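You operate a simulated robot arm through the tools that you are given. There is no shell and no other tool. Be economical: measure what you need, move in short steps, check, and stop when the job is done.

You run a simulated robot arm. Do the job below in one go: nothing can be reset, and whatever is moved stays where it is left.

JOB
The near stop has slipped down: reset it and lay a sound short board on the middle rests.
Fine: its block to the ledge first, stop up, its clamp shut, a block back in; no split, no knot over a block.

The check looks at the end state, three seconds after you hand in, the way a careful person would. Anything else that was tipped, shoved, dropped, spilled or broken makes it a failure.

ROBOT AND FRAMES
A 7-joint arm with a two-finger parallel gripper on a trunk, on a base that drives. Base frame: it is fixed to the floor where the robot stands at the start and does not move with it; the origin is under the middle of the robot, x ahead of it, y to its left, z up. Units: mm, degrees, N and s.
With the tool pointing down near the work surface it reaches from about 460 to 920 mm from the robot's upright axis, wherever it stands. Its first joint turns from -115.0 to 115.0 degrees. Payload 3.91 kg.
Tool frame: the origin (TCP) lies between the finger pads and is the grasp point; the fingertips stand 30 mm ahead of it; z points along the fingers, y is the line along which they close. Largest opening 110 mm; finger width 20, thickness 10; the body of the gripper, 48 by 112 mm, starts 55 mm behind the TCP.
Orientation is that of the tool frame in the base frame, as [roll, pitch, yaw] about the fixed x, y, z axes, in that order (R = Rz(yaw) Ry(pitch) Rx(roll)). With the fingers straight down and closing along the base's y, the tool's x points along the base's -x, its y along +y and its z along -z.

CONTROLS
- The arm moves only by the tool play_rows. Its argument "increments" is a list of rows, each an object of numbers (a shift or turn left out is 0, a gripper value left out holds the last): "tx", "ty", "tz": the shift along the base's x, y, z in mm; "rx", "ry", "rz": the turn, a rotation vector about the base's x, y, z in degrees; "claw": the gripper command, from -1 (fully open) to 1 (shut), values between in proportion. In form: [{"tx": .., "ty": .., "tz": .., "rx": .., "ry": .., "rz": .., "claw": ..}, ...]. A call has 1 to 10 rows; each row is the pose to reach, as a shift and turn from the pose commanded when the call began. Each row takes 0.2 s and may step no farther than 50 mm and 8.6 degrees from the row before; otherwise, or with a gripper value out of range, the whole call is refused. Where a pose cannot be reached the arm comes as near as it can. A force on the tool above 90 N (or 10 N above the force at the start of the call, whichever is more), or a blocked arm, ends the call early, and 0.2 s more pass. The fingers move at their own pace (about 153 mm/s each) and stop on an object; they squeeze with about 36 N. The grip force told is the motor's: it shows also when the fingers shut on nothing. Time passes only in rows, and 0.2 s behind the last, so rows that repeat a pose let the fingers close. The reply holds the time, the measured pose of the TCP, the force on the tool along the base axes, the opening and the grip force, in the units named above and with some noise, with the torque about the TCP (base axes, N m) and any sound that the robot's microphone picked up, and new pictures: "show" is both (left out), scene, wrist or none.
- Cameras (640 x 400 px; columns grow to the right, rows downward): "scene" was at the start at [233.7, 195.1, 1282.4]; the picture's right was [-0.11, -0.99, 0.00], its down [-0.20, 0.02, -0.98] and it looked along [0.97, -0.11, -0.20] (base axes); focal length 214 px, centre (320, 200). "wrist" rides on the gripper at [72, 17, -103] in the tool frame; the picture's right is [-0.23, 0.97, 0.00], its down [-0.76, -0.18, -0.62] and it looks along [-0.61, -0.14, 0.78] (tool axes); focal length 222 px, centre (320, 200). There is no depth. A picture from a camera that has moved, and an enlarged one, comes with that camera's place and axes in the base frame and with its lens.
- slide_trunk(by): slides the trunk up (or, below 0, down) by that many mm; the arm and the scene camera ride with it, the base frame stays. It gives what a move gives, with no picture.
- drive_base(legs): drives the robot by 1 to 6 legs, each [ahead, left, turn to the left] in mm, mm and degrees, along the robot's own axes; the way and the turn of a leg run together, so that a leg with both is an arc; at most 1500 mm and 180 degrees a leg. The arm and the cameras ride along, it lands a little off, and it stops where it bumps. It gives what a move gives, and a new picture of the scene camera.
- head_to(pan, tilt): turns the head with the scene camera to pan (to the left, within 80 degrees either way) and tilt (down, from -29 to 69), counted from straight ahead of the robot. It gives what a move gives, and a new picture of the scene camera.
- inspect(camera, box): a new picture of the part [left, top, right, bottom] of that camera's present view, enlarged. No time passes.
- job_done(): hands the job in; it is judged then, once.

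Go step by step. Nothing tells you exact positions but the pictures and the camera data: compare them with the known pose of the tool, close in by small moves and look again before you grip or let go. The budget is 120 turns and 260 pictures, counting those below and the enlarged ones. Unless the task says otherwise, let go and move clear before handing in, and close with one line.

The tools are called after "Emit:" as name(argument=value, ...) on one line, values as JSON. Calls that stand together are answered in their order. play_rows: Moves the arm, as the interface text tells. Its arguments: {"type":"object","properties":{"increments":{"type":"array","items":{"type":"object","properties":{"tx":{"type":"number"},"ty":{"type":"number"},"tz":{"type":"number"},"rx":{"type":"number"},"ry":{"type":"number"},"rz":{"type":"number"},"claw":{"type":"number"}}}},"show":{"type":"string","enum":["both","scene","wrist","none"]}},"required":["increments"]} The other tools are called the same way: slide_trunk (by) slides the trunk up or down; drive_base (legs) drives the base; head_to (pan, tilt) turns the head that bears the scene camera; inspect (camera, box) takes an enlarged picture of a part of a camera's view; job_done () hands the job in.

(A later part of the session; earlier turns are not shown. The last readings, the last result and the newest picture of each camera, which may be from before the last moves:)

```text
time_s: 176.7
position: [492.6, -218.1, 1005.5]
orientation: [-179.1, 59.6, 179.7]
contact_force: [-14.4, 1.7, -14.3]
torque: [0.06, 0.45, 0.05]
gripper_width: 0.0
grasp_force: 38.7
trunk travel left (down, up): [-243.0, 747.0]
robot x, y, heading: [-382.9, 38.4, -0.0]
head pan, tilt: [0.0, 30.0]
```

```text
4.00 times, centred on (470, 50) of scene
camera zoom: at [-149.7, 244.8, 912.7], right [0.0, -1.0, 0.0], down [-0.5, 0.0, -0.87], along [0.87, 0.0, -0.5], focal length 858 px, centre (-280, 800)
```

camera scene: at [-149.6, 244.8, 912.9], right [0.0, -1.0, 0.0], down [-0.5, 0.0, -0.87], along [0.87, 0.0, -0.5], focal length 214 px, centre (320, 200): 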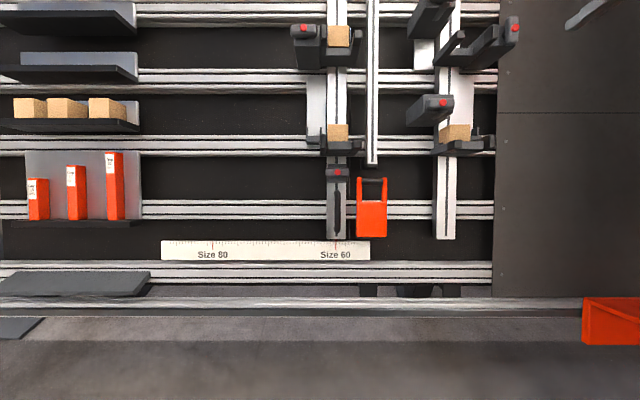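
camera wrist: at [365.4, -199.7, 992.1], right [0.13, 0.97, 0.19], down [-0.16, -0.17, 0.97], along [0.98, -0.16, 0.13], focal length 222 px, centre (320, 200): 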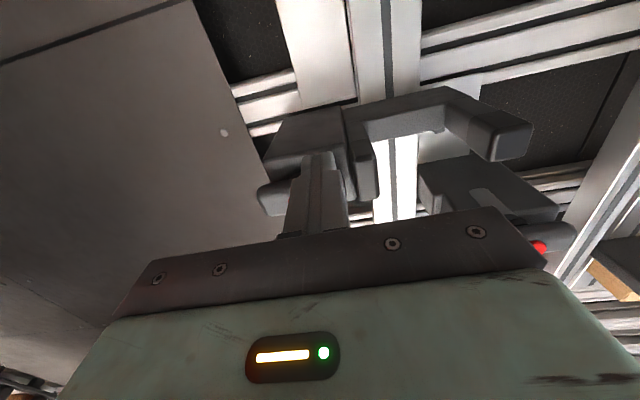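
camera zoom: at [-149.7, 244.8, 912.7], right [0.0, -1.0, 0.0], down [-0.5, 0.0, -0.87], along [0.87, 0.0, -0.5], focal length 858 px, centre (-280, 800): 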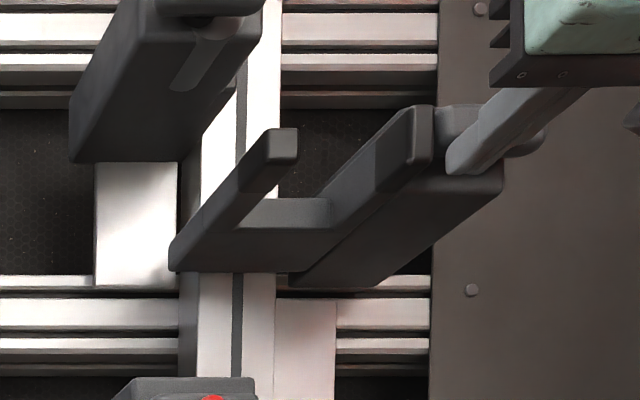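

Emit:
play_rows(increments=[{"tx": -4, "tz": -7}, {"tx": -40, "tz": 12}, {"tx": -75, "tz": 25, "ty": -15}, {"tx": -105, "tz": 35, "ty": -40}, {"tx": -130, "tz": 40, "ty": -60}], show="wrist")

Emit:
inspect(camera="scene", box=[400, 0, 540, 100])

Emit:
inspect(camera="scene", box=[280, 0, 420, 100])

```text
time_s: 177.9
position: [361.5, -277.8, 1045.2]
orientation: [-179.0, 59.8, 179.8]
contact_force: [-0.2, -0.1, -0.1]
torque: [0.0, 0.02, 0.02]
gripper_width: 0.0
grasp_force: 37.9
trunk travel left (down, up): [-243.0, 747.0]
robot x, y, heading: [-381.9, 39.7, 0.0]
head pan, tilt: [0.0, 30.0]
camera wrist: at [236.5, -258.7, 1034.0], right [0.13, 0.97, 0.19], down [-0.16, -0.17, 0.97], along [0.98, -0.16, 0.13], focal length 222 px, centre (320, 200)
```

wrist: 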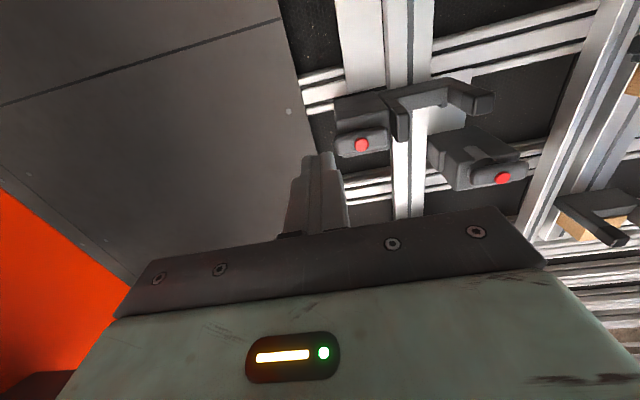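

```text
4.00 times, centred on (470, 50) of scene
camera zoom: at [-149.5, 244.9, 912.8], right [0.0, -1.0, 0.0], down [-0.5, 0.0, -0.87], along [0.87, 0.0, -0.5], focal length 858 px, centre (-280, 800)
```

zoom: 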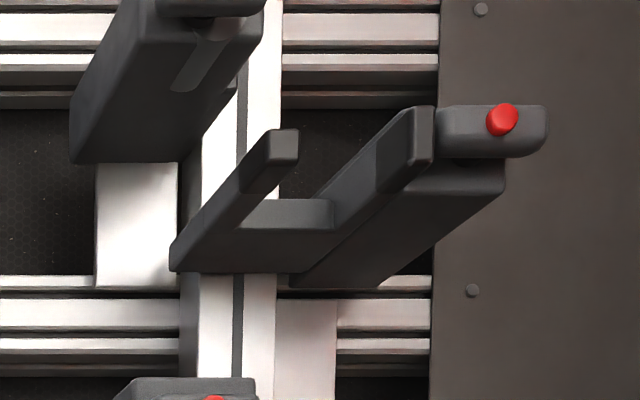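

```text
4.00 times, centred on (350, 50) of scene
camera zoom: at [-149.5, 244.9, 912.8], right [0.0, -1.0, 0.0], down [-0.5, 0.0, -0.87], along [0.87, 0.0, -0.5], focal length 858 px, centre (200, 800)
```

zoom: 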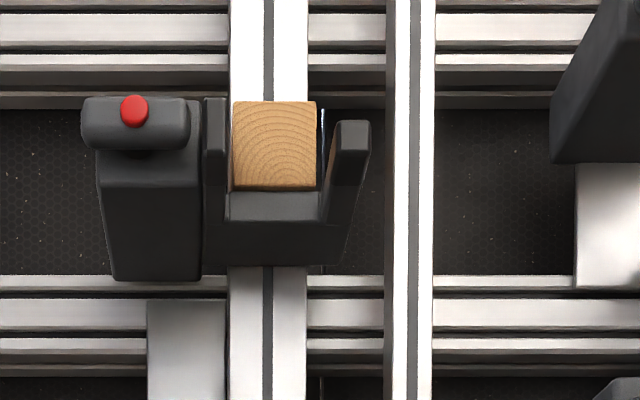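

The clamp is shut, but the stop now sits ≈7 mm low (my downhill sweep dragged it). I reopen the handle by pushing its outer end up, then reset more carefully.

Emit:
play_rows(increments=[{"tx": 45, "ty": 10, "tz": -20}, {"tx": 91, "ty": 19, "tz": -41}, {"tx": 121, "ty": 19, "tz": -58}, {"tx": 121, "ty": 19, "tz": -58}], show="wrist")

Emit:
inspect(camera="wrist", box=[240, 80, 440, 220])

```text
refused: row 1 steps farther than a row can; nothing moved
```

```text
2.86 times, centred on (340, 150) of wrist
camera zoom: at [236.5, -258.7, 1034.0], right [0.13, 0.97, 0.19], down [-0.16, -0.17, 0.97], along [0.98, -0.16, 0.13], focal length 635 px, centre (263, 343)
```

zoom: 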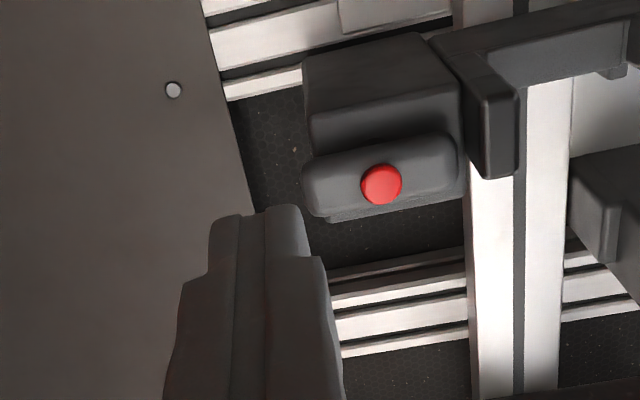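

Emit:
play_rows(increments=[{"tx": 35, "ty": 7, "tz": -15}, {"tx": 70, "ty": 14, "tz": -30}, {"tx": 91, "ty": 19, "tz": -41}, {"tx": 121, "ty": 19, "tz": -58}, {"tx": 121, "ty": 19, "tz": -58}], show="wrist")

Emit:
inspect(camera="wrist", box=[240, 80, 440, 220])

```text
time_s: 179.1
position: [483.1, -256.7, 989.6]
orientation: [-179.1, 59.8, 179.7]
contact_force: [-0.9, -0.3, 0.7]
torque: [0.04, 0.03, 0.03]
gripper_width: 0.3
grasp_force: 38.1
trunk travel left (down, up): [-243.0, 747.0]
robot x, y, heading: [-381.4, 41.2, -0.2]
head pan, tilt: [0.0, 30.0]
camera wrist: at [358.1, -238.3, 978.0], right [0.13, 0.97, 0.19], down [-0.16, -0.17, 0.97], along [0.98, -0.16, 0.13], focal length 222 px, centre (320, 200)
```

wrist: 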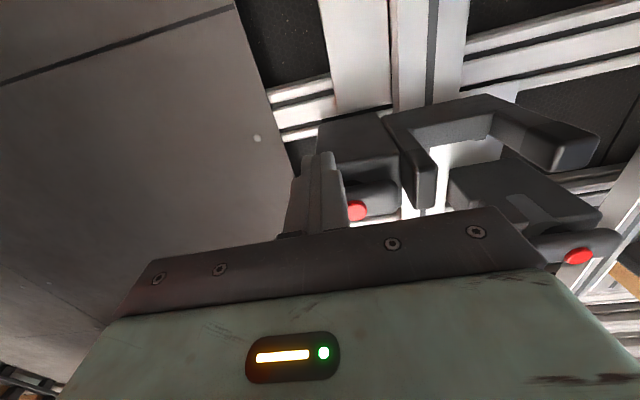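

```text
2.86 times, centred on (340, 150) of wrist
camera zoom: at [358.1, -238.3, 978.0], right [0.13, 0.97, 0.19], down [-0.16, -0.17, 0.97], along [0.98, -0.16, 0.13], focal length 635 px, centre (263, 343)
```

zoom: 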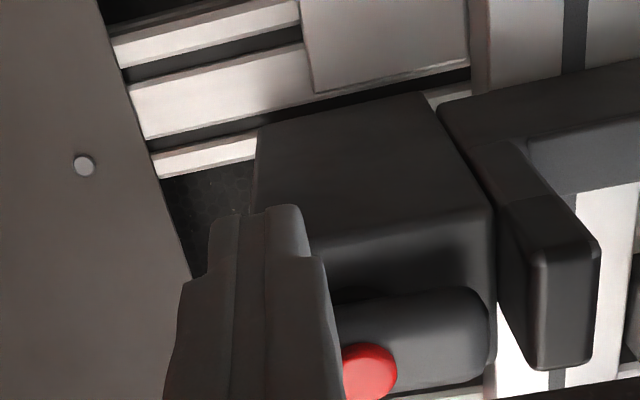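

Emit:
play_rows(increments=[{"tx": 4, "tz": 7}, {"tx": 7.5, "tz": 13, "ty": -5}, {"tx": 11, "tz": 19, "ty": -10}, {"tx": 15.5, "tz": 26.8, "ty": -12}, {"tx": 19.5, "tz": 33.8, "ty": -11}, {"tx": 25, "tz": 43.3, "ty": -6}, {"tx": 28, "tz": 48.5, "ty": -2}, {"tx": 28, "tz": 48.5, "ty": 2}], show="wrist")

Emit:
inspect(camera="scene", box=[400, 0, 540, 100])

```text
time_s: 180.9
position: [511.3, -262.2, 1036.0]
orientation: [-178.9, 59.8, 179.5]
contact_force: [5.7, -15.2, -4.2]
torque: [-0.3, -0.08, -0.34]
gripper_width: 0.2
grasp_force: 37.5
trunk travel left (down, up): [-243.0, 747.0]
robot x, y, heading: [-382.2, 35.1, 0.0]
head pan, tilt: [0.0, 30.0]
camera wrist: at [386.1, -243.2, 1024.3], right [0.14, 0.97, 0.19], down [-0.16, -0.16, 0.97], along [0.98, -0.17, 0.13], focal length 222 px, centre (320, 200)
```

wrist: 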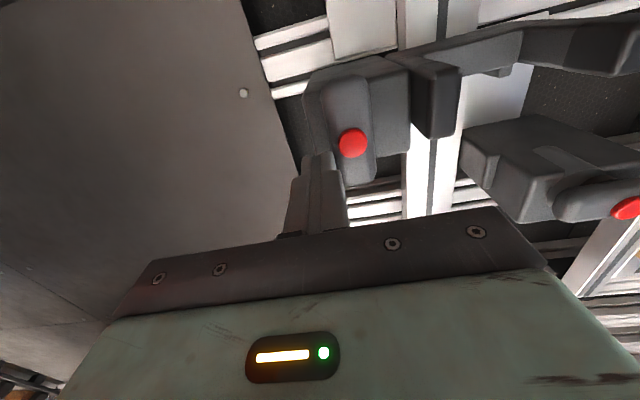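

```text
4.00 times, centred on (470, 50) of scene
camera zoom: at [-149.0, 244.0, 912.8], right [0.0, -1.0, 0.0], down [-0.5, 0.0, -0.87], along [0.87, 0.0, -0.5], focal length 858 px, centre (-280, 800)
```

zoom: 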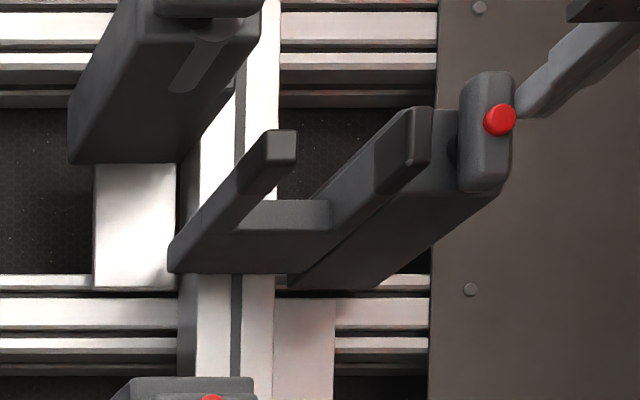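

Open again. Back under the bar to push it to the limit.

Emit:
play_rows(increments=[{"tx": -39, "tz": 22}, {"tx": -65, "ty": 35, "tz": 0}, {"tx": -78, "ty": 75, "tz": -25}, {"tx": -80, "ty": 116, "tz": -50}, {"tx": -48, "ty": 116, "tz": -68}, {"tx": -15, "ty": 116, "tz": -87}, {"tx": 18, "ty": 116, "tz": -106}, {"tx": 50, "ty": 116, "tz": -125}, {"tx": 50, "ty": 116, "tz": -125}], show="wrist")

Emit:
play_rows(increments=[{"tx": 4, "tz": 7}, {"tx": 8, "tz": 13.9}, {"tx": 10, "tz": 17.3}, {"tx": 11.5, "tz": 20}, {"tx": 11.5, "tz": 20}], show="none")

Emit:
inspect(camera="scene", box=[400, 0, 540, 100])

```text
time_s: 182.9
position: [564.6, -140.1, 913.9]
orientation: [-179.1, 59.9, 179.7]
contact_force: [-0.3, 0.1, -0.1]
torque: [0.0, -0.04, -0.01]
gripper_width: 0.1
grasp_force: 37.9
trunk travel left (down, up): [-243.0, 747.0]
robot x, y, heading: [-381.3, 38.9, -0.2]
head pan, tilt: [0.0, 30.0]
camera wrist: at [440.4, -121.9, 901.4], right [0.13, 0.97, 0.19], down [-0.16, -0.17, 0.97], along [0.98, -0.16, 0.13], focal length 222 px, centre (320, 200)
```

wrist: 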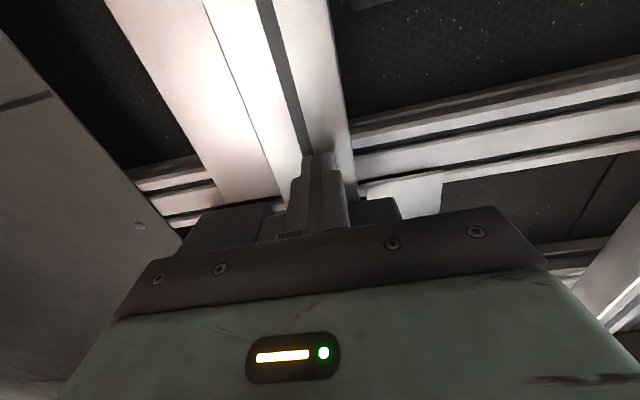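

```text
time_s: 184.1
position: [574.0, -140.9, 931.2]
orientation: [-179.0, 59.6, 179.8]
contact_force: [-29.5, 5.1, -23.5]
torque: [-0.93, -3.45, 0.4]
gripper_width: 0.0
grasp_force: 37.8
trunk travel left (down, up): [-243.0, 747.0]
robot x, y, heading: [-381.1, 39.9, 0.1]
head pan, tilt: [0.0, 30.0]
```

```text
4.00 times, centred on (470, 50) of scene
camera zoom: at [-150.0, 244.9, 912.6], right [0.0, -1.0, 0.0], down [-0.5, 0.0, -0.87], along [0.87, 0.0, -0.5], focal length 858 px, centre (-280, 800)
```

zoom: 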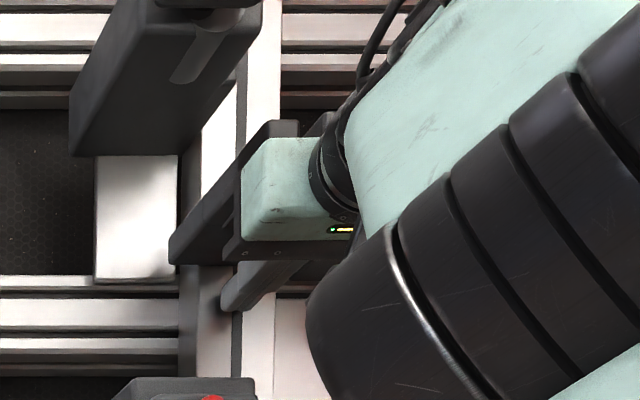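

At the limit again. Now withdraw and go to the outside of the handle's lower end.

Emit:
play_rows(increments=[{"tx": -4, "tz": -7}, {"tx": -36, "tz": 11}, {"tx": -68, "tz": 30}, {"tx": -100, "tz": 48}, {"tx": -132, "tz": 67}, {"tx": -132, "tz": 72, "ty": -45}, {"tx": -128, "tz": 78, "ty": -90}, {"tx": -125, "tz": 84, "ty": -131}, {"tx": -106, "tz": 73, "ty": -131}, {"tx": -87, "tz": 62, "ty": -131}], show="wrist")

Emit:
inspect(camera="scene", box=[400, 0, 540, 100])

Emit:
inspect(camera="wrist", box=[260, 80, 460, 220])

```text
time_s: 186.3
position: [486.3, -271.0, 995.8]
orientation: [-179.0, 59.9, 179.7]
contact_force: [0.7, 0.3, 0.1]
torque: [0.05, 0.04, 0.01]
gripper_width: 0.2
grasp_force: 37.8
trunk travel left (down, up): [-243.0, 747.0]
robot x, y, heading: [-377.1, 40.5, -0.1]
head pan, tilt: [0.0, 30.0]
camera wrist: at [361.4, -253.5, 983.1], right [0.13, 0.97, 0.19], down [-0.16, -0.17, 0.97], along [0.98, -0.16, 0.13], focal length 222 px, centre (320, 200)
```

wrist: 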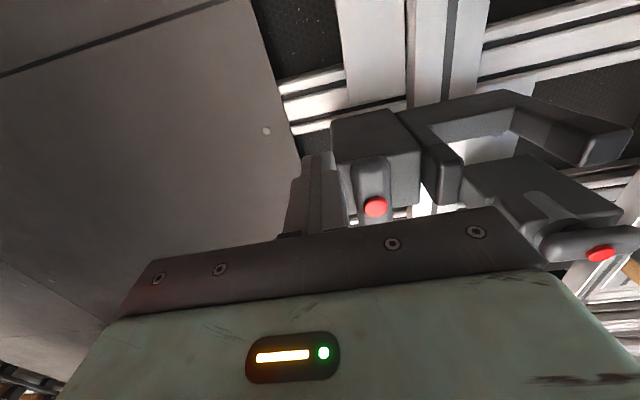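

```text
4.00 times, centred on (470, 50) of scene
camera zoom: at [-149.6, 244.8, 912.9], right [0.0, -1.0, 0.0], down [-0.5, 0.0, -0.87], along [0.87, 0.0, -0.5], focal length 858 px, centre (-280, 800)
```

zoom: 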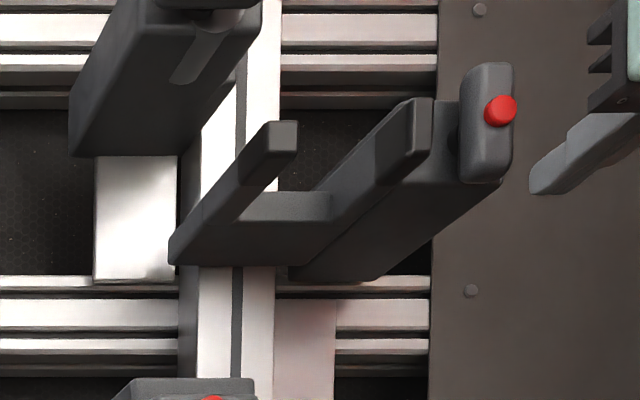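

```text
2.86 times, centred on (360, 150) of wrist
camera zoom: at [361.4, -253.5, 983.1], right [0.13, 0.97, 0.19], down [-0.16, -0.17, 0.97], along [0.98, -0.16, 0.13], focal length 635 px, centre (206, 343)
```

zoom: 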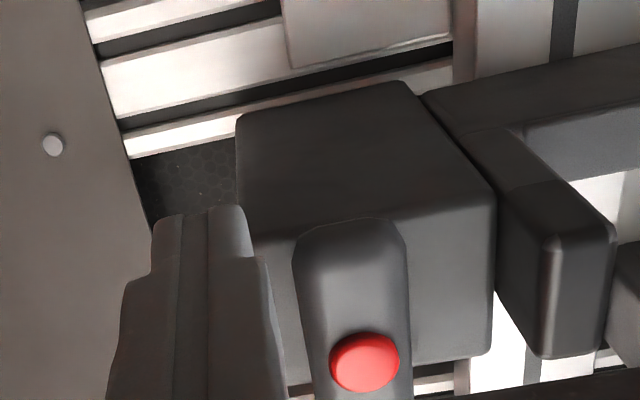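

Level with the left one now (110 vs 110). Sweep sideways first without downhill motion, then up.

Emit:
play_rows(increments=[{"ty": 10}, {"ty": 20}, {"ty": 30}, {"ty": 38, "tx": 0.3, "tz": 0.5}, {"ty": 46, "tx": 1.5, "tz": 2.6}, {"ty": 52, "tx": 3.5, "tz": 6.1}, {"ty": 53, "tx": 5.5, "tz": 9.5}, {"ty": 53, "tx": 7, "tz": 12.1}, {"ty": 53, "tx": 7, "tz": 12.1}], show="wrist")

Emit:
inspect(camera="scene", box=[400, 0, 540, 100])

```text
time_s: 188.3
position: [495.2, -219.4, 1005.6]
orientation: [-179.1, 59.7, 179.7]
contact_force: [0.5, 0.0, -0.1]
torque: [0.01, -0.04, -0.01]
gripper_width: 0.1
grasp_force: 37.6
trunk travel left (down, up): [-243.0, 747.0]
robot x, y, heading: [-385.1, 37.5, 0.2]
head pan, tilt: [0.0, 30.0]
camera wrist: at [369.6, -200.7, 994.6], right [0.13, 0.97, 0.19], down [-0.16, -0.17, 0.97], along [0.98, -0.16, 0.13], focal length 222 px, centre (320, 200)
```

wrist: 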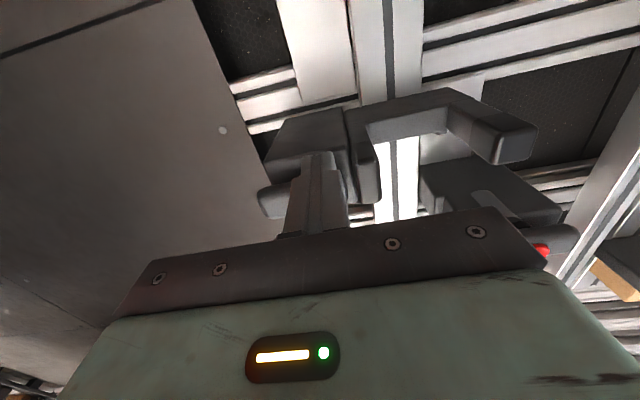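

```text
4.00 times, centred on (470, 50) of scene
camera zoom: at [-149.5, 244.8, 912.9], right [0.0, -1.0, 0.0], down [-0.5, 0.0, -0.87], along [0.87, 0.0, -0.5], focal length 858 px, centre (-280, 800)
```

zoom: 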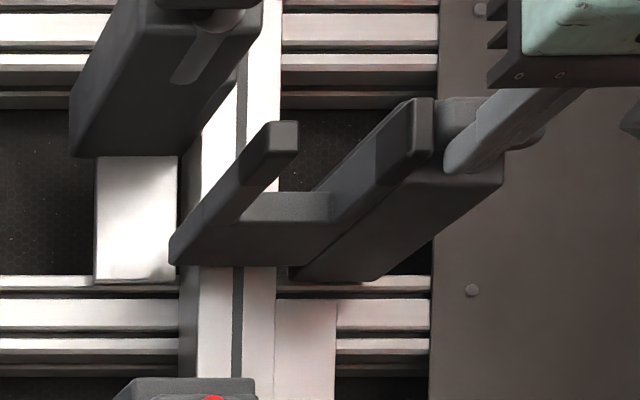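

Emit:
play_rows(increments=[{"tx": 1.5, "tz": 2.6}, {"tx": 3, "tz": 5.2}, {"tx": 4, "tz": 6.9}, {"tx": 4, "tz": 6.9}], show="none")

Emit:
inspect(camera="scene", box=[400, 0, 540, 100])

```text
time_s: 189.3
position: [496.8, -220.6, 1009.5]
orientation: [-179.3, 59.2, 179.6]
contact_force: [-37.2, 9.1, -39.1]
torque: [-0.15, 1.05, -0.37]
gripper_width: 0.1
grasp_force: 37.4
trunk travel left (down, up): [-243.0, 747.0]
robot x, y, heading: [-382.5, 43.4, -0.0]
head pan, tilt: [0.0, 30.0]
```

```text
4.00 times, centred on (470, 50) of scene
camera zoom: at [-149.9, 244.8, 912.4], right [0.0, -1.0, 0.0], down [-0.5, 0.0, -0.87], along [0.87, 0.0, -0.5], focal length 858 px, centre (-280, 800)
```

zoom: 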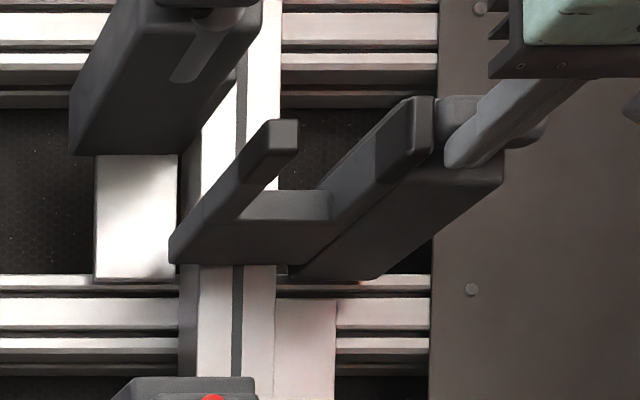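

Firm resistance (≈54 N): shut. I back off and re-check.

Emit:
play_rows(increments=[{"tx": -5, "tz": -9}, {"tx": -40, "tz": 10}, {"tx": -75, "tz": 23, "ty": -15}, {"tx": -105, "tz": 33, "ty": -40}, {"tx": -130, "tz": 38, "ty": -60}], show="wrist")

Emit:
inspect(camera="scene", box=[400, 0, 540, 100])

```text
time_s: 190.5
position: [365.9, -280.6, 1053.3]
orientation: [-179.0, 59.8, 179.8]
contact_force: [0.0, -0.3, -0.2]
torque: [-0.01, 0.0, -0.01]
gripper_width: 0.1
grasp_force: 37.2
trunk travel left (down, up): [-243.0, 747.0]
robot x, y, heading: [-382.4, 36.3, 0.1]
head pan, tilt: [0.0, 30.0]
camera wrist: at [240.8, -262.7, 1040.7], right [0.13, 0.97, 0.19], down [-0.16, -0.17, 0.97], along [0.98, -0.16, 0.13], focal length 222 px, centre (320, 200)
```

wrist: 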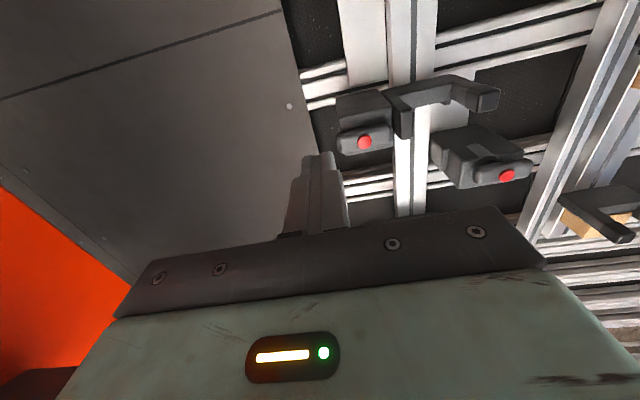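

```text
4.00 times, centred on (470, 50) of scene
camera zoom: at [-149.6, 245.0, 912.8], right [0.0, -1.0, 0.0], down [-0.5, 0.0, -0.87], along [0.87, 0.0, -0.5], focal length 858 px, centre (-280, 800)
```

zoom: 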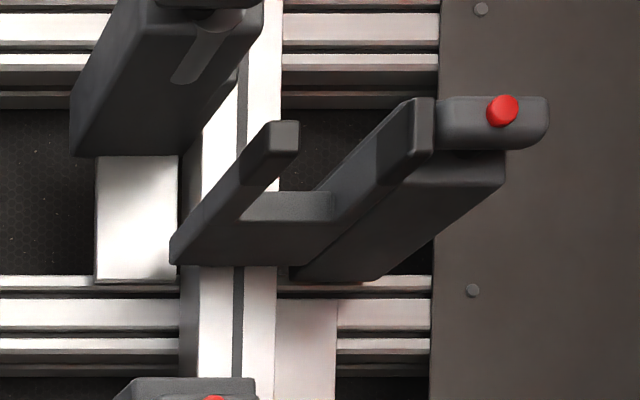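

Stop level, clamp shut. Now drive to the ledge to fetch a block back.

Emit:
drive_base(legs=[[-20, 1180, 0]])

Emit:
play_rows(increments=[{"tx": 0, "claw": -0.42}], show="wrist")

```text
time_s: 196.6
position: [347.4, 895.8, 1052.7]
orientation: [-179.1, 59.9, 179.1]
contact_force: [0.1, -0.2, 0.2]
torque: [0.02, -0.01, -0.01]
gripper_width: 0.2
grasp_force: 37.7
trunk travel left (down, up): [-243.0, 747.0]
robot x, y, heading: [-395.0, 1227.6, -0.5]
head pan, tilt: [0.0, 30.0]
camera scene: at [-162.0, 1428.7, 912.9], right [-0.01, -1.0, 0.0], down [-0.5, 0.0, -0.87], along [0.87, -0.01, -0.5], focal length 214 px, centre (320, 200)
```

scene: 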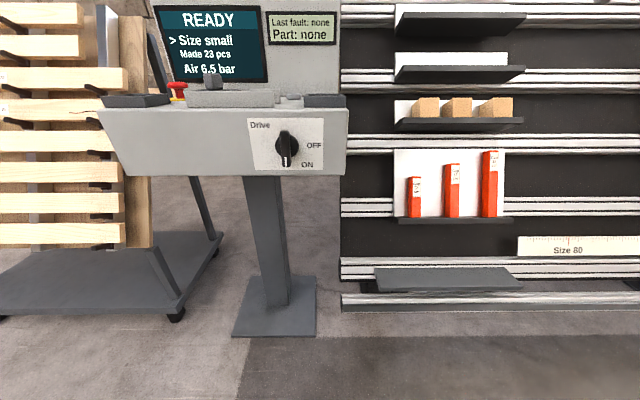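

```text
time_s: 197.0
position: [348.0, 896.4, 1052.7]
orientation: [-179.0, 59.9, 179.1]
contact_force: [-0.5, -1.0, 0.1]
torque: [0.02, -0.02, 0.01]
gripper_width: 78.1
grasp_force: 0.1
trunk travel left (down, up): [-243.0, 747.0]
robot x, y, heading: [-396.7, 1225.3, -0.3]
head pan, tilt: [0.0, 30.0]
camera wrist: at [223.1, 917.0, 1040.8], right [0.14, 0.97, 0.19], down [-0.16, -0.16, 0.97], along [0.98, -0.17, 0.13], focal length 222 px, centre (320, 200)
```

wrist: 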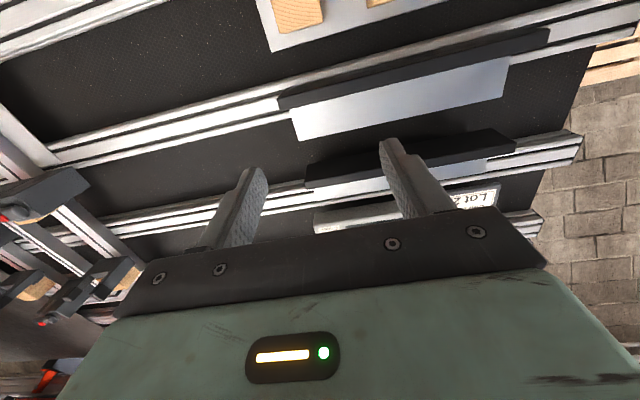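

Emit:
play_rows(increments=[{"tx": 5, "ty": 35, "tz": -20, "rz": 0.7}, {"tx": 10, "ty": 70, "tz": -45, "rz": 0.7}, {"tx": 20, "ty": 105, "tz": -70, "rz": 0.7}, {"tx": 30, "ty": 140, "tz": -95, "rz": 0.7}, {"tx": 45, "ty": 175, "tz": -120, "rz": 0.7}, {"tx": 62, "ty": 202, "tz": -137, "rz": 0.7}, {"tx": 78, "ty": 202, "tz": -146, "rz": 0.7}, {"tx": 78, "ty": 202, "tz": -146, "rz": 0.7}], show="wrist")

```text
time_s: 198.8
position: [427.8, 1099.0, 904.9]
orientation: [-179.1, 60.0, 179.9]
contact_force: [0.4, -0.8, -0.8]
torque: [0.04, 0.01, -0.03]
gripper_width: 77.9
grasp_force: 0.0
trunk travel left (down, up): [-243.0, 747.0]
robot x, y, heading: [-395.4, 1226.5, -0.5]
head pan, tilt: [0.0, 30.0]
camera wrist: at [301.6, 1118.6, 894.1], right [0.13, 0.97, 0.19], down [-0.16, -0.17, 0.97], along [0.98, -0.16, 0.13], focal length 222 px, centre (320, 200)
```

wrist: 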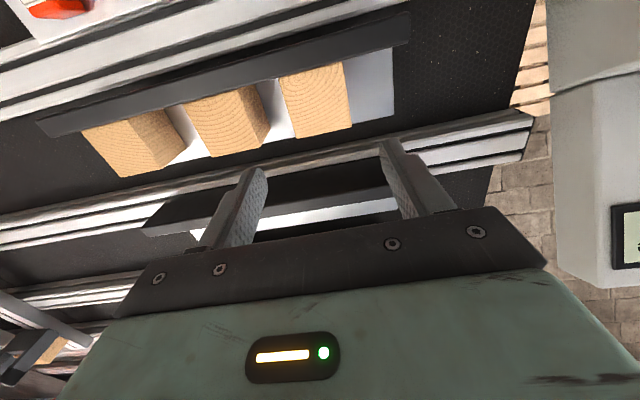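

The block lies centred ahead. Advance and grip.

Emit:
play_rows(increments=[{"tx": 31, "ty": 1, "tz": -17}, {"tx": 62, "ty": 1, "tz": -35}, {"tx": 93, "ty": 1, "tz": -52}, {"tx": 93, "ty": 1, "tz": -52}, {"tx": 93, "ty": 1, "tz": -52, "claw": 1}, {"tx": 93, "ty": 1, "tz": -52, "claw": 1}, {"tx": 93, "ty": 1, "tz": -52, "claw": 1}], show="wrist")

```text
time_s: 200.4
position: [521.0, 1098.9, 853.5]
orientation: [-179.0, 59.9, 179.8]
contact_force: [2.4, 0.5, 1.9]
torque: [-0.03, -0.17, 0.09]
gripper_width: 57.4
grasp_force: 36.1
trunk travel left (down, up): [-243.0, 747.0]
robot x, y, heading: [-390.6, 1222.6, -0.8]
head pan, tilt: [0.0, 30.0]
camera wrist: at [395.2, 1116.9, 842.2], right [0.13, 0.97, 0.19], down [-0.16, -0.17, 0.97], along [0.98, -0.16, 0.13], focal length 222 px, centre (320, 200)
```

wrist: 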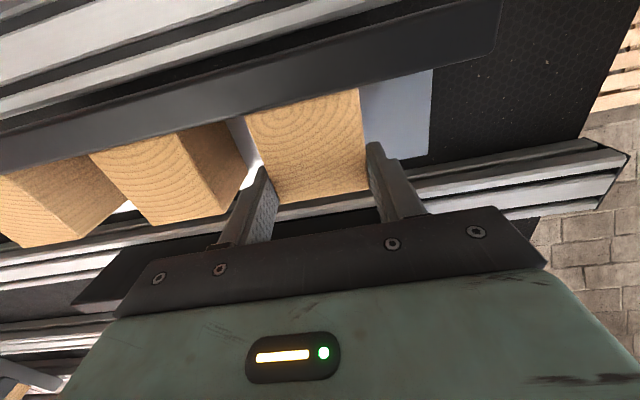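

Gripped. Lift off the ledge, withdraw, and drive back to the near post.

Emit:
play_rows(increments=[{"tx": 7, "tz": 12}, {"tx": -20, "tz": 28}, {"tx": -55, "tz": 48}, {"tx": -90, "tz": 68}, {"tx": -130, "tz": 91}, {"tx": -165, "tz": 115}, {"tx": -195, "tz": 150}], show="wrist")

Emit:
drive_base(legs=[[45, -1170, 0]])

```text
time_s: 202.0
position: [321.6, 1098.5, 1003.5]
orientation: [-179.1, 59.8, 179.9]
contact_force: [0.4, 0.1, -0.8]
torque: [0.02, 0.02, 0.0]
gripper_width: 57.3
grasp_force: 36.1
trunk travel left (down, up): [-243.0, 747.0]
robot x, y, heading: [-395.6, 1224.4, -0.4]
head pan, tilt: [0.0, 30.0]
camera wrist: at [197.0, 1115.7, 991.9], right [0.13, 0.97, 0.19], down [-0.16, -0.17, 0.97], along [0.98, -0.16, 0.13], focal length 222 px, centre (320, 200)
```

wrist: 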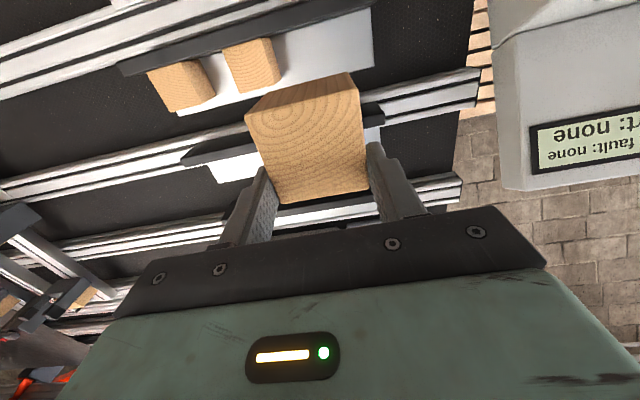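

```text
time_s: 208.0
position: [369.5, -71.6, 1002.9]
orientation: [-179.1, 59.9, -179.1]
contact_force: [-0.3, 0.3, -0.5]
torque: [-0.01, 0.05, 0.0]
gripper_width: 57.3
grasp_force: 36.0
trunk travel left (down, up): [-243.0, 747.0]
robot x, y, heading: [-350.7, 44.9, 0.5]
head pan, tilt: [0.0, 30.0]
camera scene: at [-121.1, 250.7, 912.9], right [0.01, -1.0, 0.0], down [-0.5, 0.0, -0.87], along [0.87, 0.01, -0.5], focal length 214 px, centre (320, 200)
```

scene: 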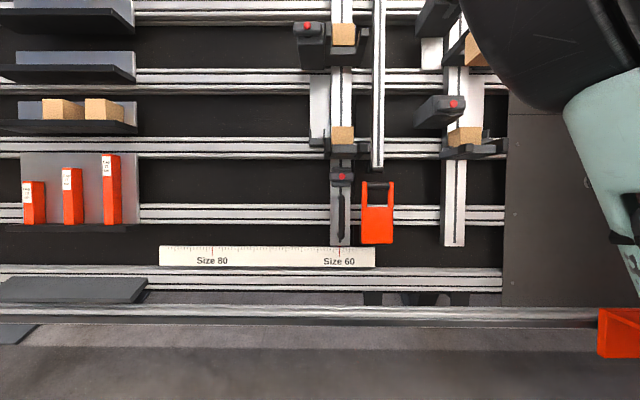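

Now to a pre-insert pose in front of the raised stop.

Emit:
play_rows(increments=[{"tx": 10, "ty": -12, "tz": 35, "rz": -0.9}, {"tx": 25, "ty": -30, "tz": 70, "rz": -0.9}, {"tx": 45, "ty": -48, "tz": 95, "rz": -0.9}, {"tx": 70, "ty": -64, "tz": 108, "rz": -0.9}, {"tx": 88, "ty": -74, "tz": 110, "rz": -0.9}, {"tx": 88, "ty": -74, "tz": 110, "rz": -0.9}], show="both")

Emit:
inspect(camera="wrist", box=[200, 40, 440, 200])

```text
time_s: 209.4
position: [456.3, -147.1, 1112.0]
orientation: [-179.1, 59.8, 179.9]
contact_force: [0.6, -0.5, -1.2]
torque: [0.0, 0.04, 0.01]
gripper_width: 57.1
grasp_force: 35.7
trunk travel left (down, up): [-243.0, 747.0]
robot x, y, heading: [-351.9, 40.8, 0.6]
head pan, tilt: [0.0, 30.0]
camera scene: at [-121.1, 250.7, 912.9], right [0.01, -1.0, 0.0], down [-0.5, 0.0, -0.87], along [0.87, 0.01, -0.5], focal length 214 px, centre (320, 200)
camera wrist: at [331.7, -128.6, 1101.5], right [0.13, 0.97, 0.19], down [-0.16, -0.17, 0.97], along [0.98, -0.16, 0.13], focal length 222 px, centre (320, 200)
```

scene: 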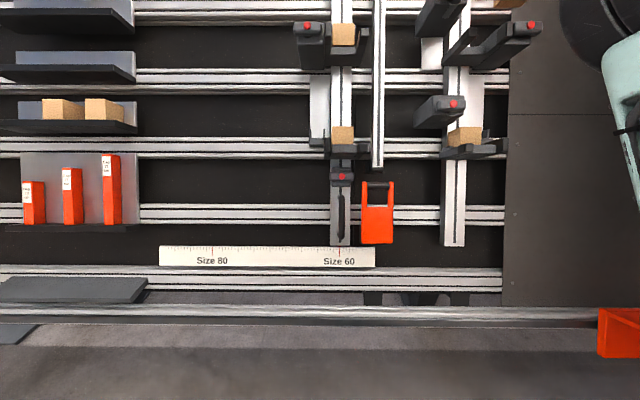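
wrist: 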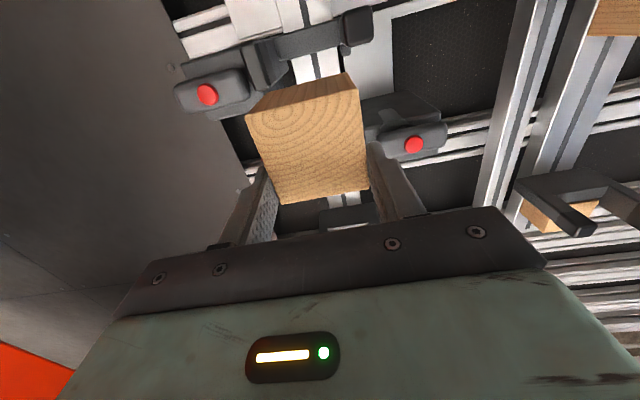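

```text
2.50 times, centred on (320, 120) of wrist
camera zoom: at [331.7, -128.6, 1101.5], right [0.13, 0.97, 0.19], down [-0.16, -0.17, 0.97], along [0.98, -0.16, 0.13], focal length 555 px, centre (320, 400)
```

zoom: 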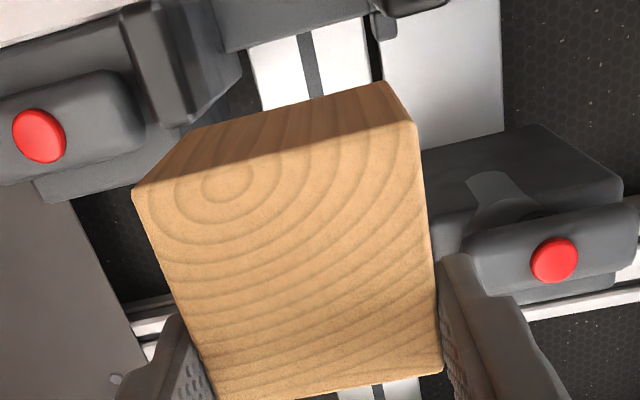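

Relative geometry matches the extraction pose, about 2 mm above seat. Advance along the normal.

Emit:
play_rows(increments=[{"tx": 31, "ty": 1, "tz": -16}, {"tx": 61, "ty": 1, "tz": -33.5}, {"tx": 87, "ty": 1, "tz": -48.5}, {"tx": 87, "ty": 1, "tz": -48.5}], show="wrist")

Emit:
inspect(camera="scene", box=[400, 0, 560, 100])

```text
time_s: 210.4
position: [542.2, -144.8, 1064.8]
orientation: [-179.2, 60.1, 179.9]
contact_force: [-0.5, 0.2, -0.6]
torque: [0.01, 0.01, 0.05]
gripper_width: 56.8
grasp_force: 35.7
trunk travel left (down, up): [-243.0, 747.0]
robot x, y, heading: [-353.7, 42.7, 0.6]
head pan, tilt: [0.0, 30.0]
camera wrist: at [417.3, -127.2, 1052.2], right [0.13, 0.97, 0.19], down [-0.16, -0.17, 0.97], along [0.98, -0.15, 0.13], focal length 222 px, centre (320, 200)
```

wrist: 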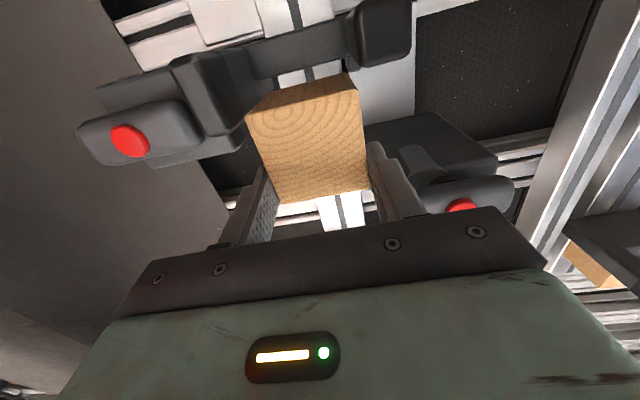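

```text
4.00 times, centred on (480, 50) of scene
camera zoom: at [-121.1, 250.7, 912.9], right [0.01, -1.0, 0.0], down [-0.5, 0.0, -0.87], along [0.87, 0.01, -0.5], focal length 858 px, centre (-320, 800)
```

zoom: 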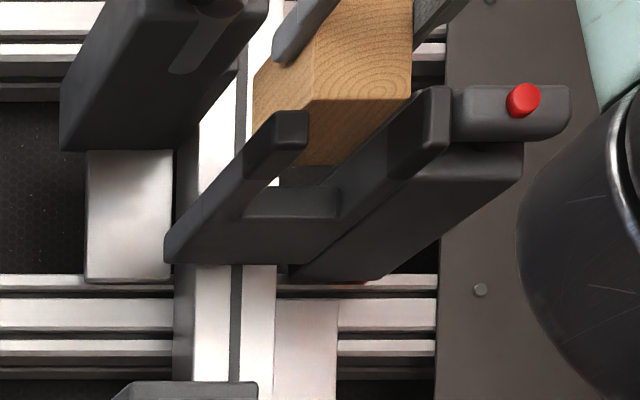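

Emit:
play_rows(increments=[{"tx": 22, "tz": -13}, {"tx": 44, "tz": -26}, {"tx": 60, "tz": -35}, {"tx": 60, "tz": -35}], show="wrist")

Emit:
inspect(camera="scene", box=[400, 0, 560, 100])

```text
time_s: 211.4
position: [596.6, -144.6, 1033.2]
orientation: [-179.1, 60.4, 179.9]
contact_force: [-23.0, 0.0, 25.4]
torque: [0.32, -0.26, 0.32]
gripper_width: 57.5
grasp_force: 36.3
out of reach, approached as far as the arm can: row 3, 4
trunk travel left (down, up): [-243.0, 747.0]
robot x, y, heading: [-350.7, 45.7, 0.6]
head pan, tilt: [0.0, 30.0]
camera wrist: at [471.5, -126.3, 1020.1], right [0.13, 0.97, 0.19], down [-0.17, -0.17, 0.97], along [0.98, -0.16, 0.14], focal length 222 px, centre (320, 200)
```

wrist: 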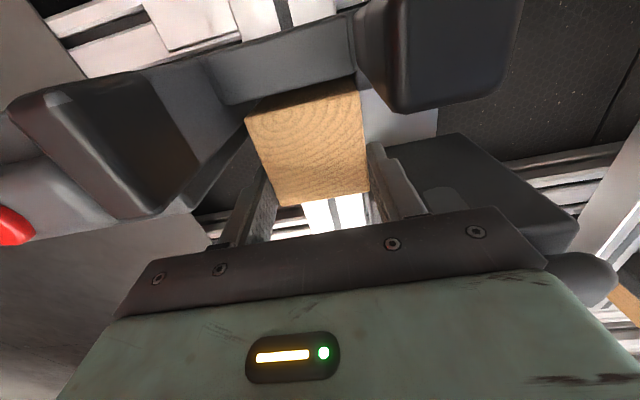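

```text
4.00 times, centred on (480, 50) of scene
camera zoom: at [-123.0, 250.8, 913.9], right [0.01, -1.0, 0.0], down [-0.5, 0.0, -0.87], along [0.87, 0.01, -0.5], focal length 858 px, centre (-320, 800)
```

zoom: 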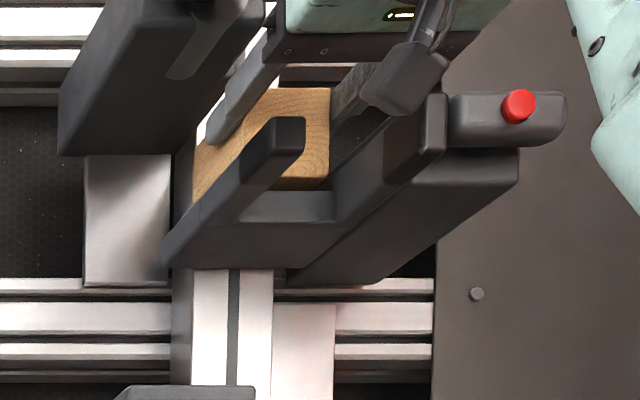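

The block's back touches the post. Ease off 3 mm and lower it onto the bar.

Emit:
play_rows(increments=[{"tx": -2.5, "tz": 1.5}, {"tx": -3.5, "tz": -0.3}, {"tx": -4.3, "tz": -1.7}, {"tx": -4.3, "tz": -1.7}], show="none")

Emit:
inspect(camera="scene", box=[400, 0, 560, 100])

```text
time_s: 212.4
position: [595.8, -144.2, 1030.6]
orientation: [-179.0, 60.1, -180.0]
contact_force: [-23.5, -1.9, 20.6]
torque: [0.09, -0.73, 0.1]
gripper_width: 57.4
grasp_force: 36.3
out of reach, approached as far as the arm can: row 3, 4
trunk travel left (down, up): [-243.0, 747.0]
robot x, y, heading: [-349.8, 41.5, 0.6]
head pan, tilt: [0.0, 30.0]
```

```text
4.00 times, centred on (480, 50) of scene
camera zoom: at [-122.6, 250.7, 913.3], right [0.01, -1.0, 0.0], down [-0.5, 0.0, -0.87], along [0.87, 0.01, -0.5], focal length 858 px, centre (-320, 800)
```

zoom: 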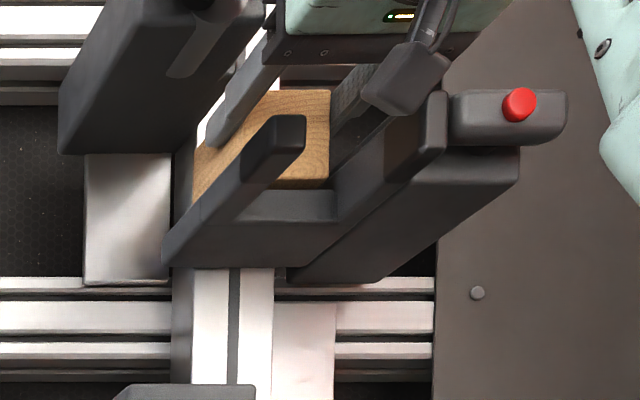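

Emit:
play_rows(increments=[{"tx": -4, "tz": 2}, {"tx": -5, "tz": 0.5}, {"tx": -5.5, "tz": -0.5}, {"tx": -5.5, "tz": -0.5}], show="wrist")

```text
time_s: 213.4
position: [596.5, -144.5, 1032.1]
orientation: [-179.1, 60.0, -179.9]
contact_force: [-30.9, -2.6, 17.1]
torque: [0.08, -0.24, 0.12]
gripper_width: 57.2
grasp_force: 36.0
out of reach, approached as far as the arm can: row 1, 2, 3, 4
trunk travel left (down, up): [-243.0, 747.0]
robot x, y, heading: [-349.9, 41.1, 0.7]
head pan, tilt: [0.0, 30.0]
camera wrist: at [470.5, -125.9, 1018.8], right [0.13, 0.97, 0.19], down [-0.16, -0.17, 0.97], along [0.98, -0.16, 0.14], focal length 222 px, centre (320, 200)
```

wrist: 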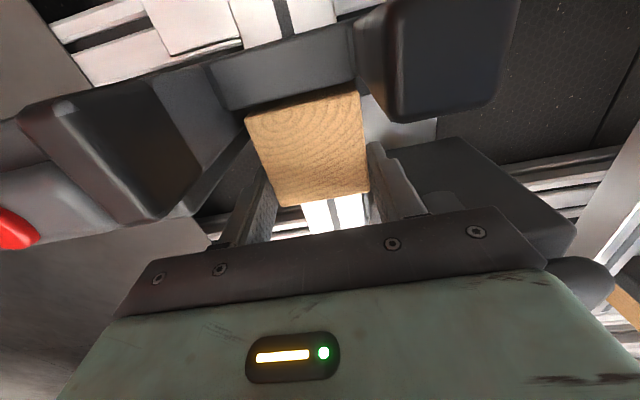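

Emit:
play_rows(increments=[{"tx": -8, "tz": 4}, {"tx": -12, "tz": 5}, {"tx": -12, "tz": 5}], show="none")

```text
time_s: 214.2
position: [591.4, -148.1, 1033.5]
orientation: [-178.5, 59.7, -179.0]
contact_force: [0.5, 0.6, -0.5]
torque: [0.02, 0.04, -0.02]
gripper_width: 57.6
grasp_force: 35.6
out of reach, approached as far as the arm can: row 1, 2, 3
trunk travel left (down, up): [-243.0, 747.0]
robot x, y, heading: [-351.9, 42.9, 0.4]
head pan, tilt: [0.0, 30.0]
```

Emit:
play_rows(increments=[{"tx": -6, "ty": 2, "tz": -4}, {"tx": -6, "ty": 2, "tz": -4}], show="wrist")

Emit:
inspect(camera="scene", box=[400, 0, 560, 100])

```text
time_s: 214.8
position: [589.0, -151.2, 1034.3]
orientation: [-178.6, 59.7, -179.4]
contact_force: [-0.5, -0.8, -0.9]
torque: [0.01, 0.0, -0.01]
gripper_width: 57.5
grasp_force: 35.6
out of reach, approached as far as the arm can: row 1, 2
trunk travel left (down, up): [-243.0, 747.0]
robot x, y, heading: [-355.7, 40.2, 0.6]
head pan, tilt: [0.0, 30.0]
camera wrist: at [464.4, -133.9, 1023.3], right [0.12, 0.98, 0.18], down [-0.16, -0.17, 0.97], along [0.98, -0.15, 0.13], focal length 222 px, centre (320, 200)
```

wrist: 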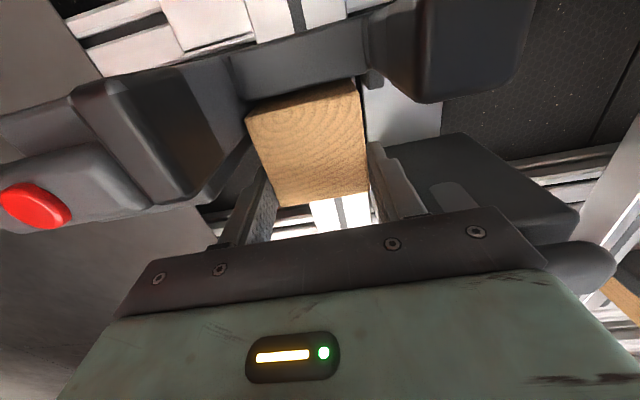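

```text
4.00 times, centred on (480, 50) of scene
camera zoom: at [-121.0, 250.7, 912.9], right [0.01, -1.0, 0.0], down [-0.5, 0.0, -0.87], along [0.87, 0.01, -0.5], focal length 858 px, centre (-320, 800)
```

zoom: 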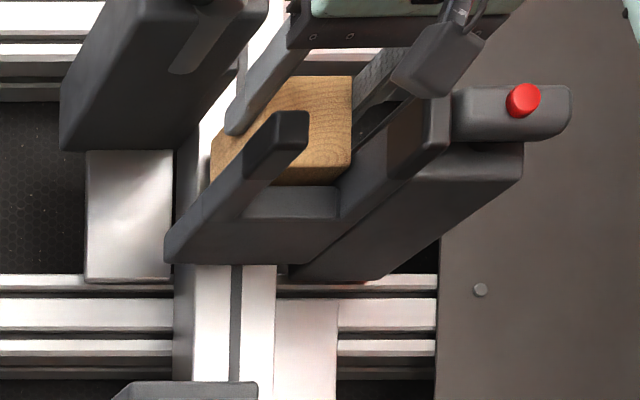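

The arm is at its reach limit and drifting. I pull the block out, drive 70 mm closer and re-insert.

Emit:
play_rows(increments=[{"tx": -20, "ty": 2, "tz": 16}, {"tx": -55, "ty": 4, "tz": 37}, {"tx": -95, "ty": 5, "tz": 60}, {"tx": -135, "ty": 5, "tz": 83}, {"tx": -170, "ty": 5, "tz": 103}], show="none")

Emit:
drive_base(legs=[[80, 0, -0.6]])

Emit:
play_rows(increments=[{"tx": 0}], show="wrist")

```text
time_s: 216.0
position: [437.9, -155.6, 1167.4]
orientation: [-178.7, 59.7, -179.6]
contact_force: [0.4, 0.1, -2.2]
torque: [-0.02, 0.0, 0.0]
gripper_width: 57.3
grasp_force: 36.5
out of reach, approached as far as the arm can: row 1, 2, 3, 4, 5
trunk travel left (down, up): [-243.0, 747.0]
robot x, y, heading: [-351.3, 41.5, 0.7]
head pan, tilt: [0.0, 30.0]
```

```text
time_s: 217.0
position: [517.8, -163.8, 1166.1]
orientation: [-178.7, 59.8, 179.8]
contact_force: [0.0, -0.1, -0.4]
torque: [-0.02, 0.03, 0.02]
gripper_width: 57.3
grasp_force: 36.7
trunk travel left (down, up): [-243.0, 747.0]
robot x, y, heading: [-274.0, 46.5, -0.3]
head pan, tilt: [0.0, 30.0]
camera scene: at [-36.6, 248.0, 912.9], right [0.0, -1.0, 0.0], down [-0.5, 0.0, -0.87], along [0.87, 0.0, -0.5], focal length 214 px, centre (320, 200)
```

scene: 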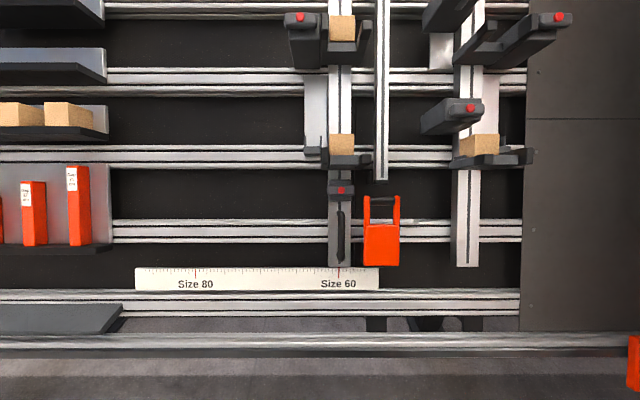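

```text
time_s: 217.4
position: [516.8, -163.5, 1166.6]
orientation: [-178.7, 59.8, 179.8]
contact_force: [-0.1, 0.1, -0.7]
torque: [-0.02, 0.02, 0.0]
gripper_width: 57.2
grasp_force: 36.2
trunk travel left (down, up): [-243.0, 747.0]
robot x, y, heading: [-268.9, 42.7, -0.2]
head pan, tilt: [0.0, 30.0]
camera wrist: at [392.0, -145.3, 1155.1], right [0.14, 0.97, 0.18], down [-0.16, -0.16, 0.97], along [0.98, -0.16, 0.13], focal length 222 px, centre (320, 200)
```

wrist: 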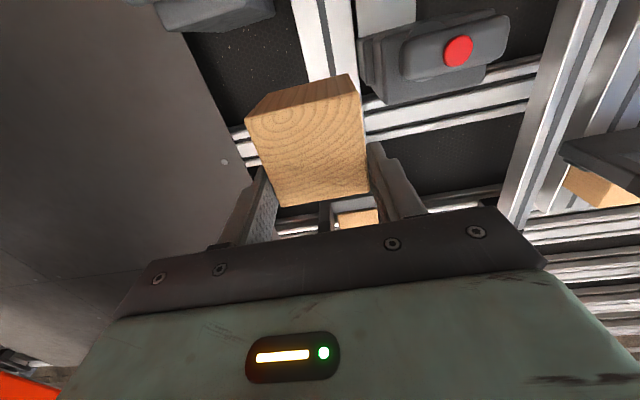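

Emit:
play_rows(increments=[{"tx": -25, "ty": 9, "tz": -20}, {"tx": -45, "ty": 17.5, "tz": -45}, {"tx": -50, "ty": 17.5, "tz": -57.5}, {"tx": -50, "ty": 17.5, "tz": -57.5}], show="wrist")

```text
time_s: 218.4
position: [517.2, -163.6, 1167.1]
orientation: [-178.7, 59.8, 179.8]
contact_force: [0.0, 0.0, -1.3]
torque: [0.0, 0.05, 0.0]
gripper_width: 57.1
grasp_force: 35.9
out of reach, approached as far as the arm can: row 1, 2, 3, 4
trunk travel left (down, up): [-243.0, 747.0]
robot x, y, heading: [-271.8, 43.1, -0.4]
head pan, tilt: [0.0, 30.0]
camera wrist: at [392.0, -145.3, 1155.1], right [0.14, 0.97, 0.19], down [-0.16, -0.16, 0.97], along [0.98, -0.16, 0.13], focal length 222 px, centre (320, 200)
```

wrist: 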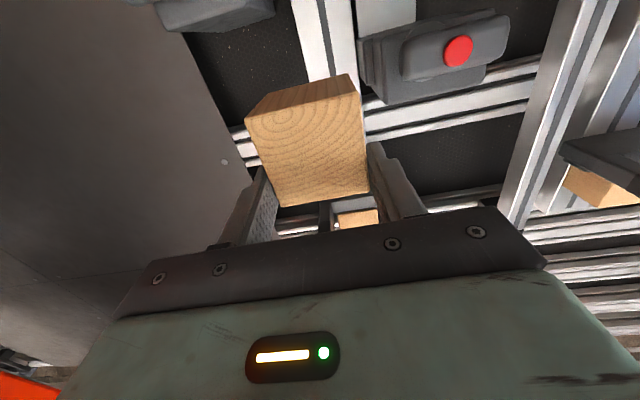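

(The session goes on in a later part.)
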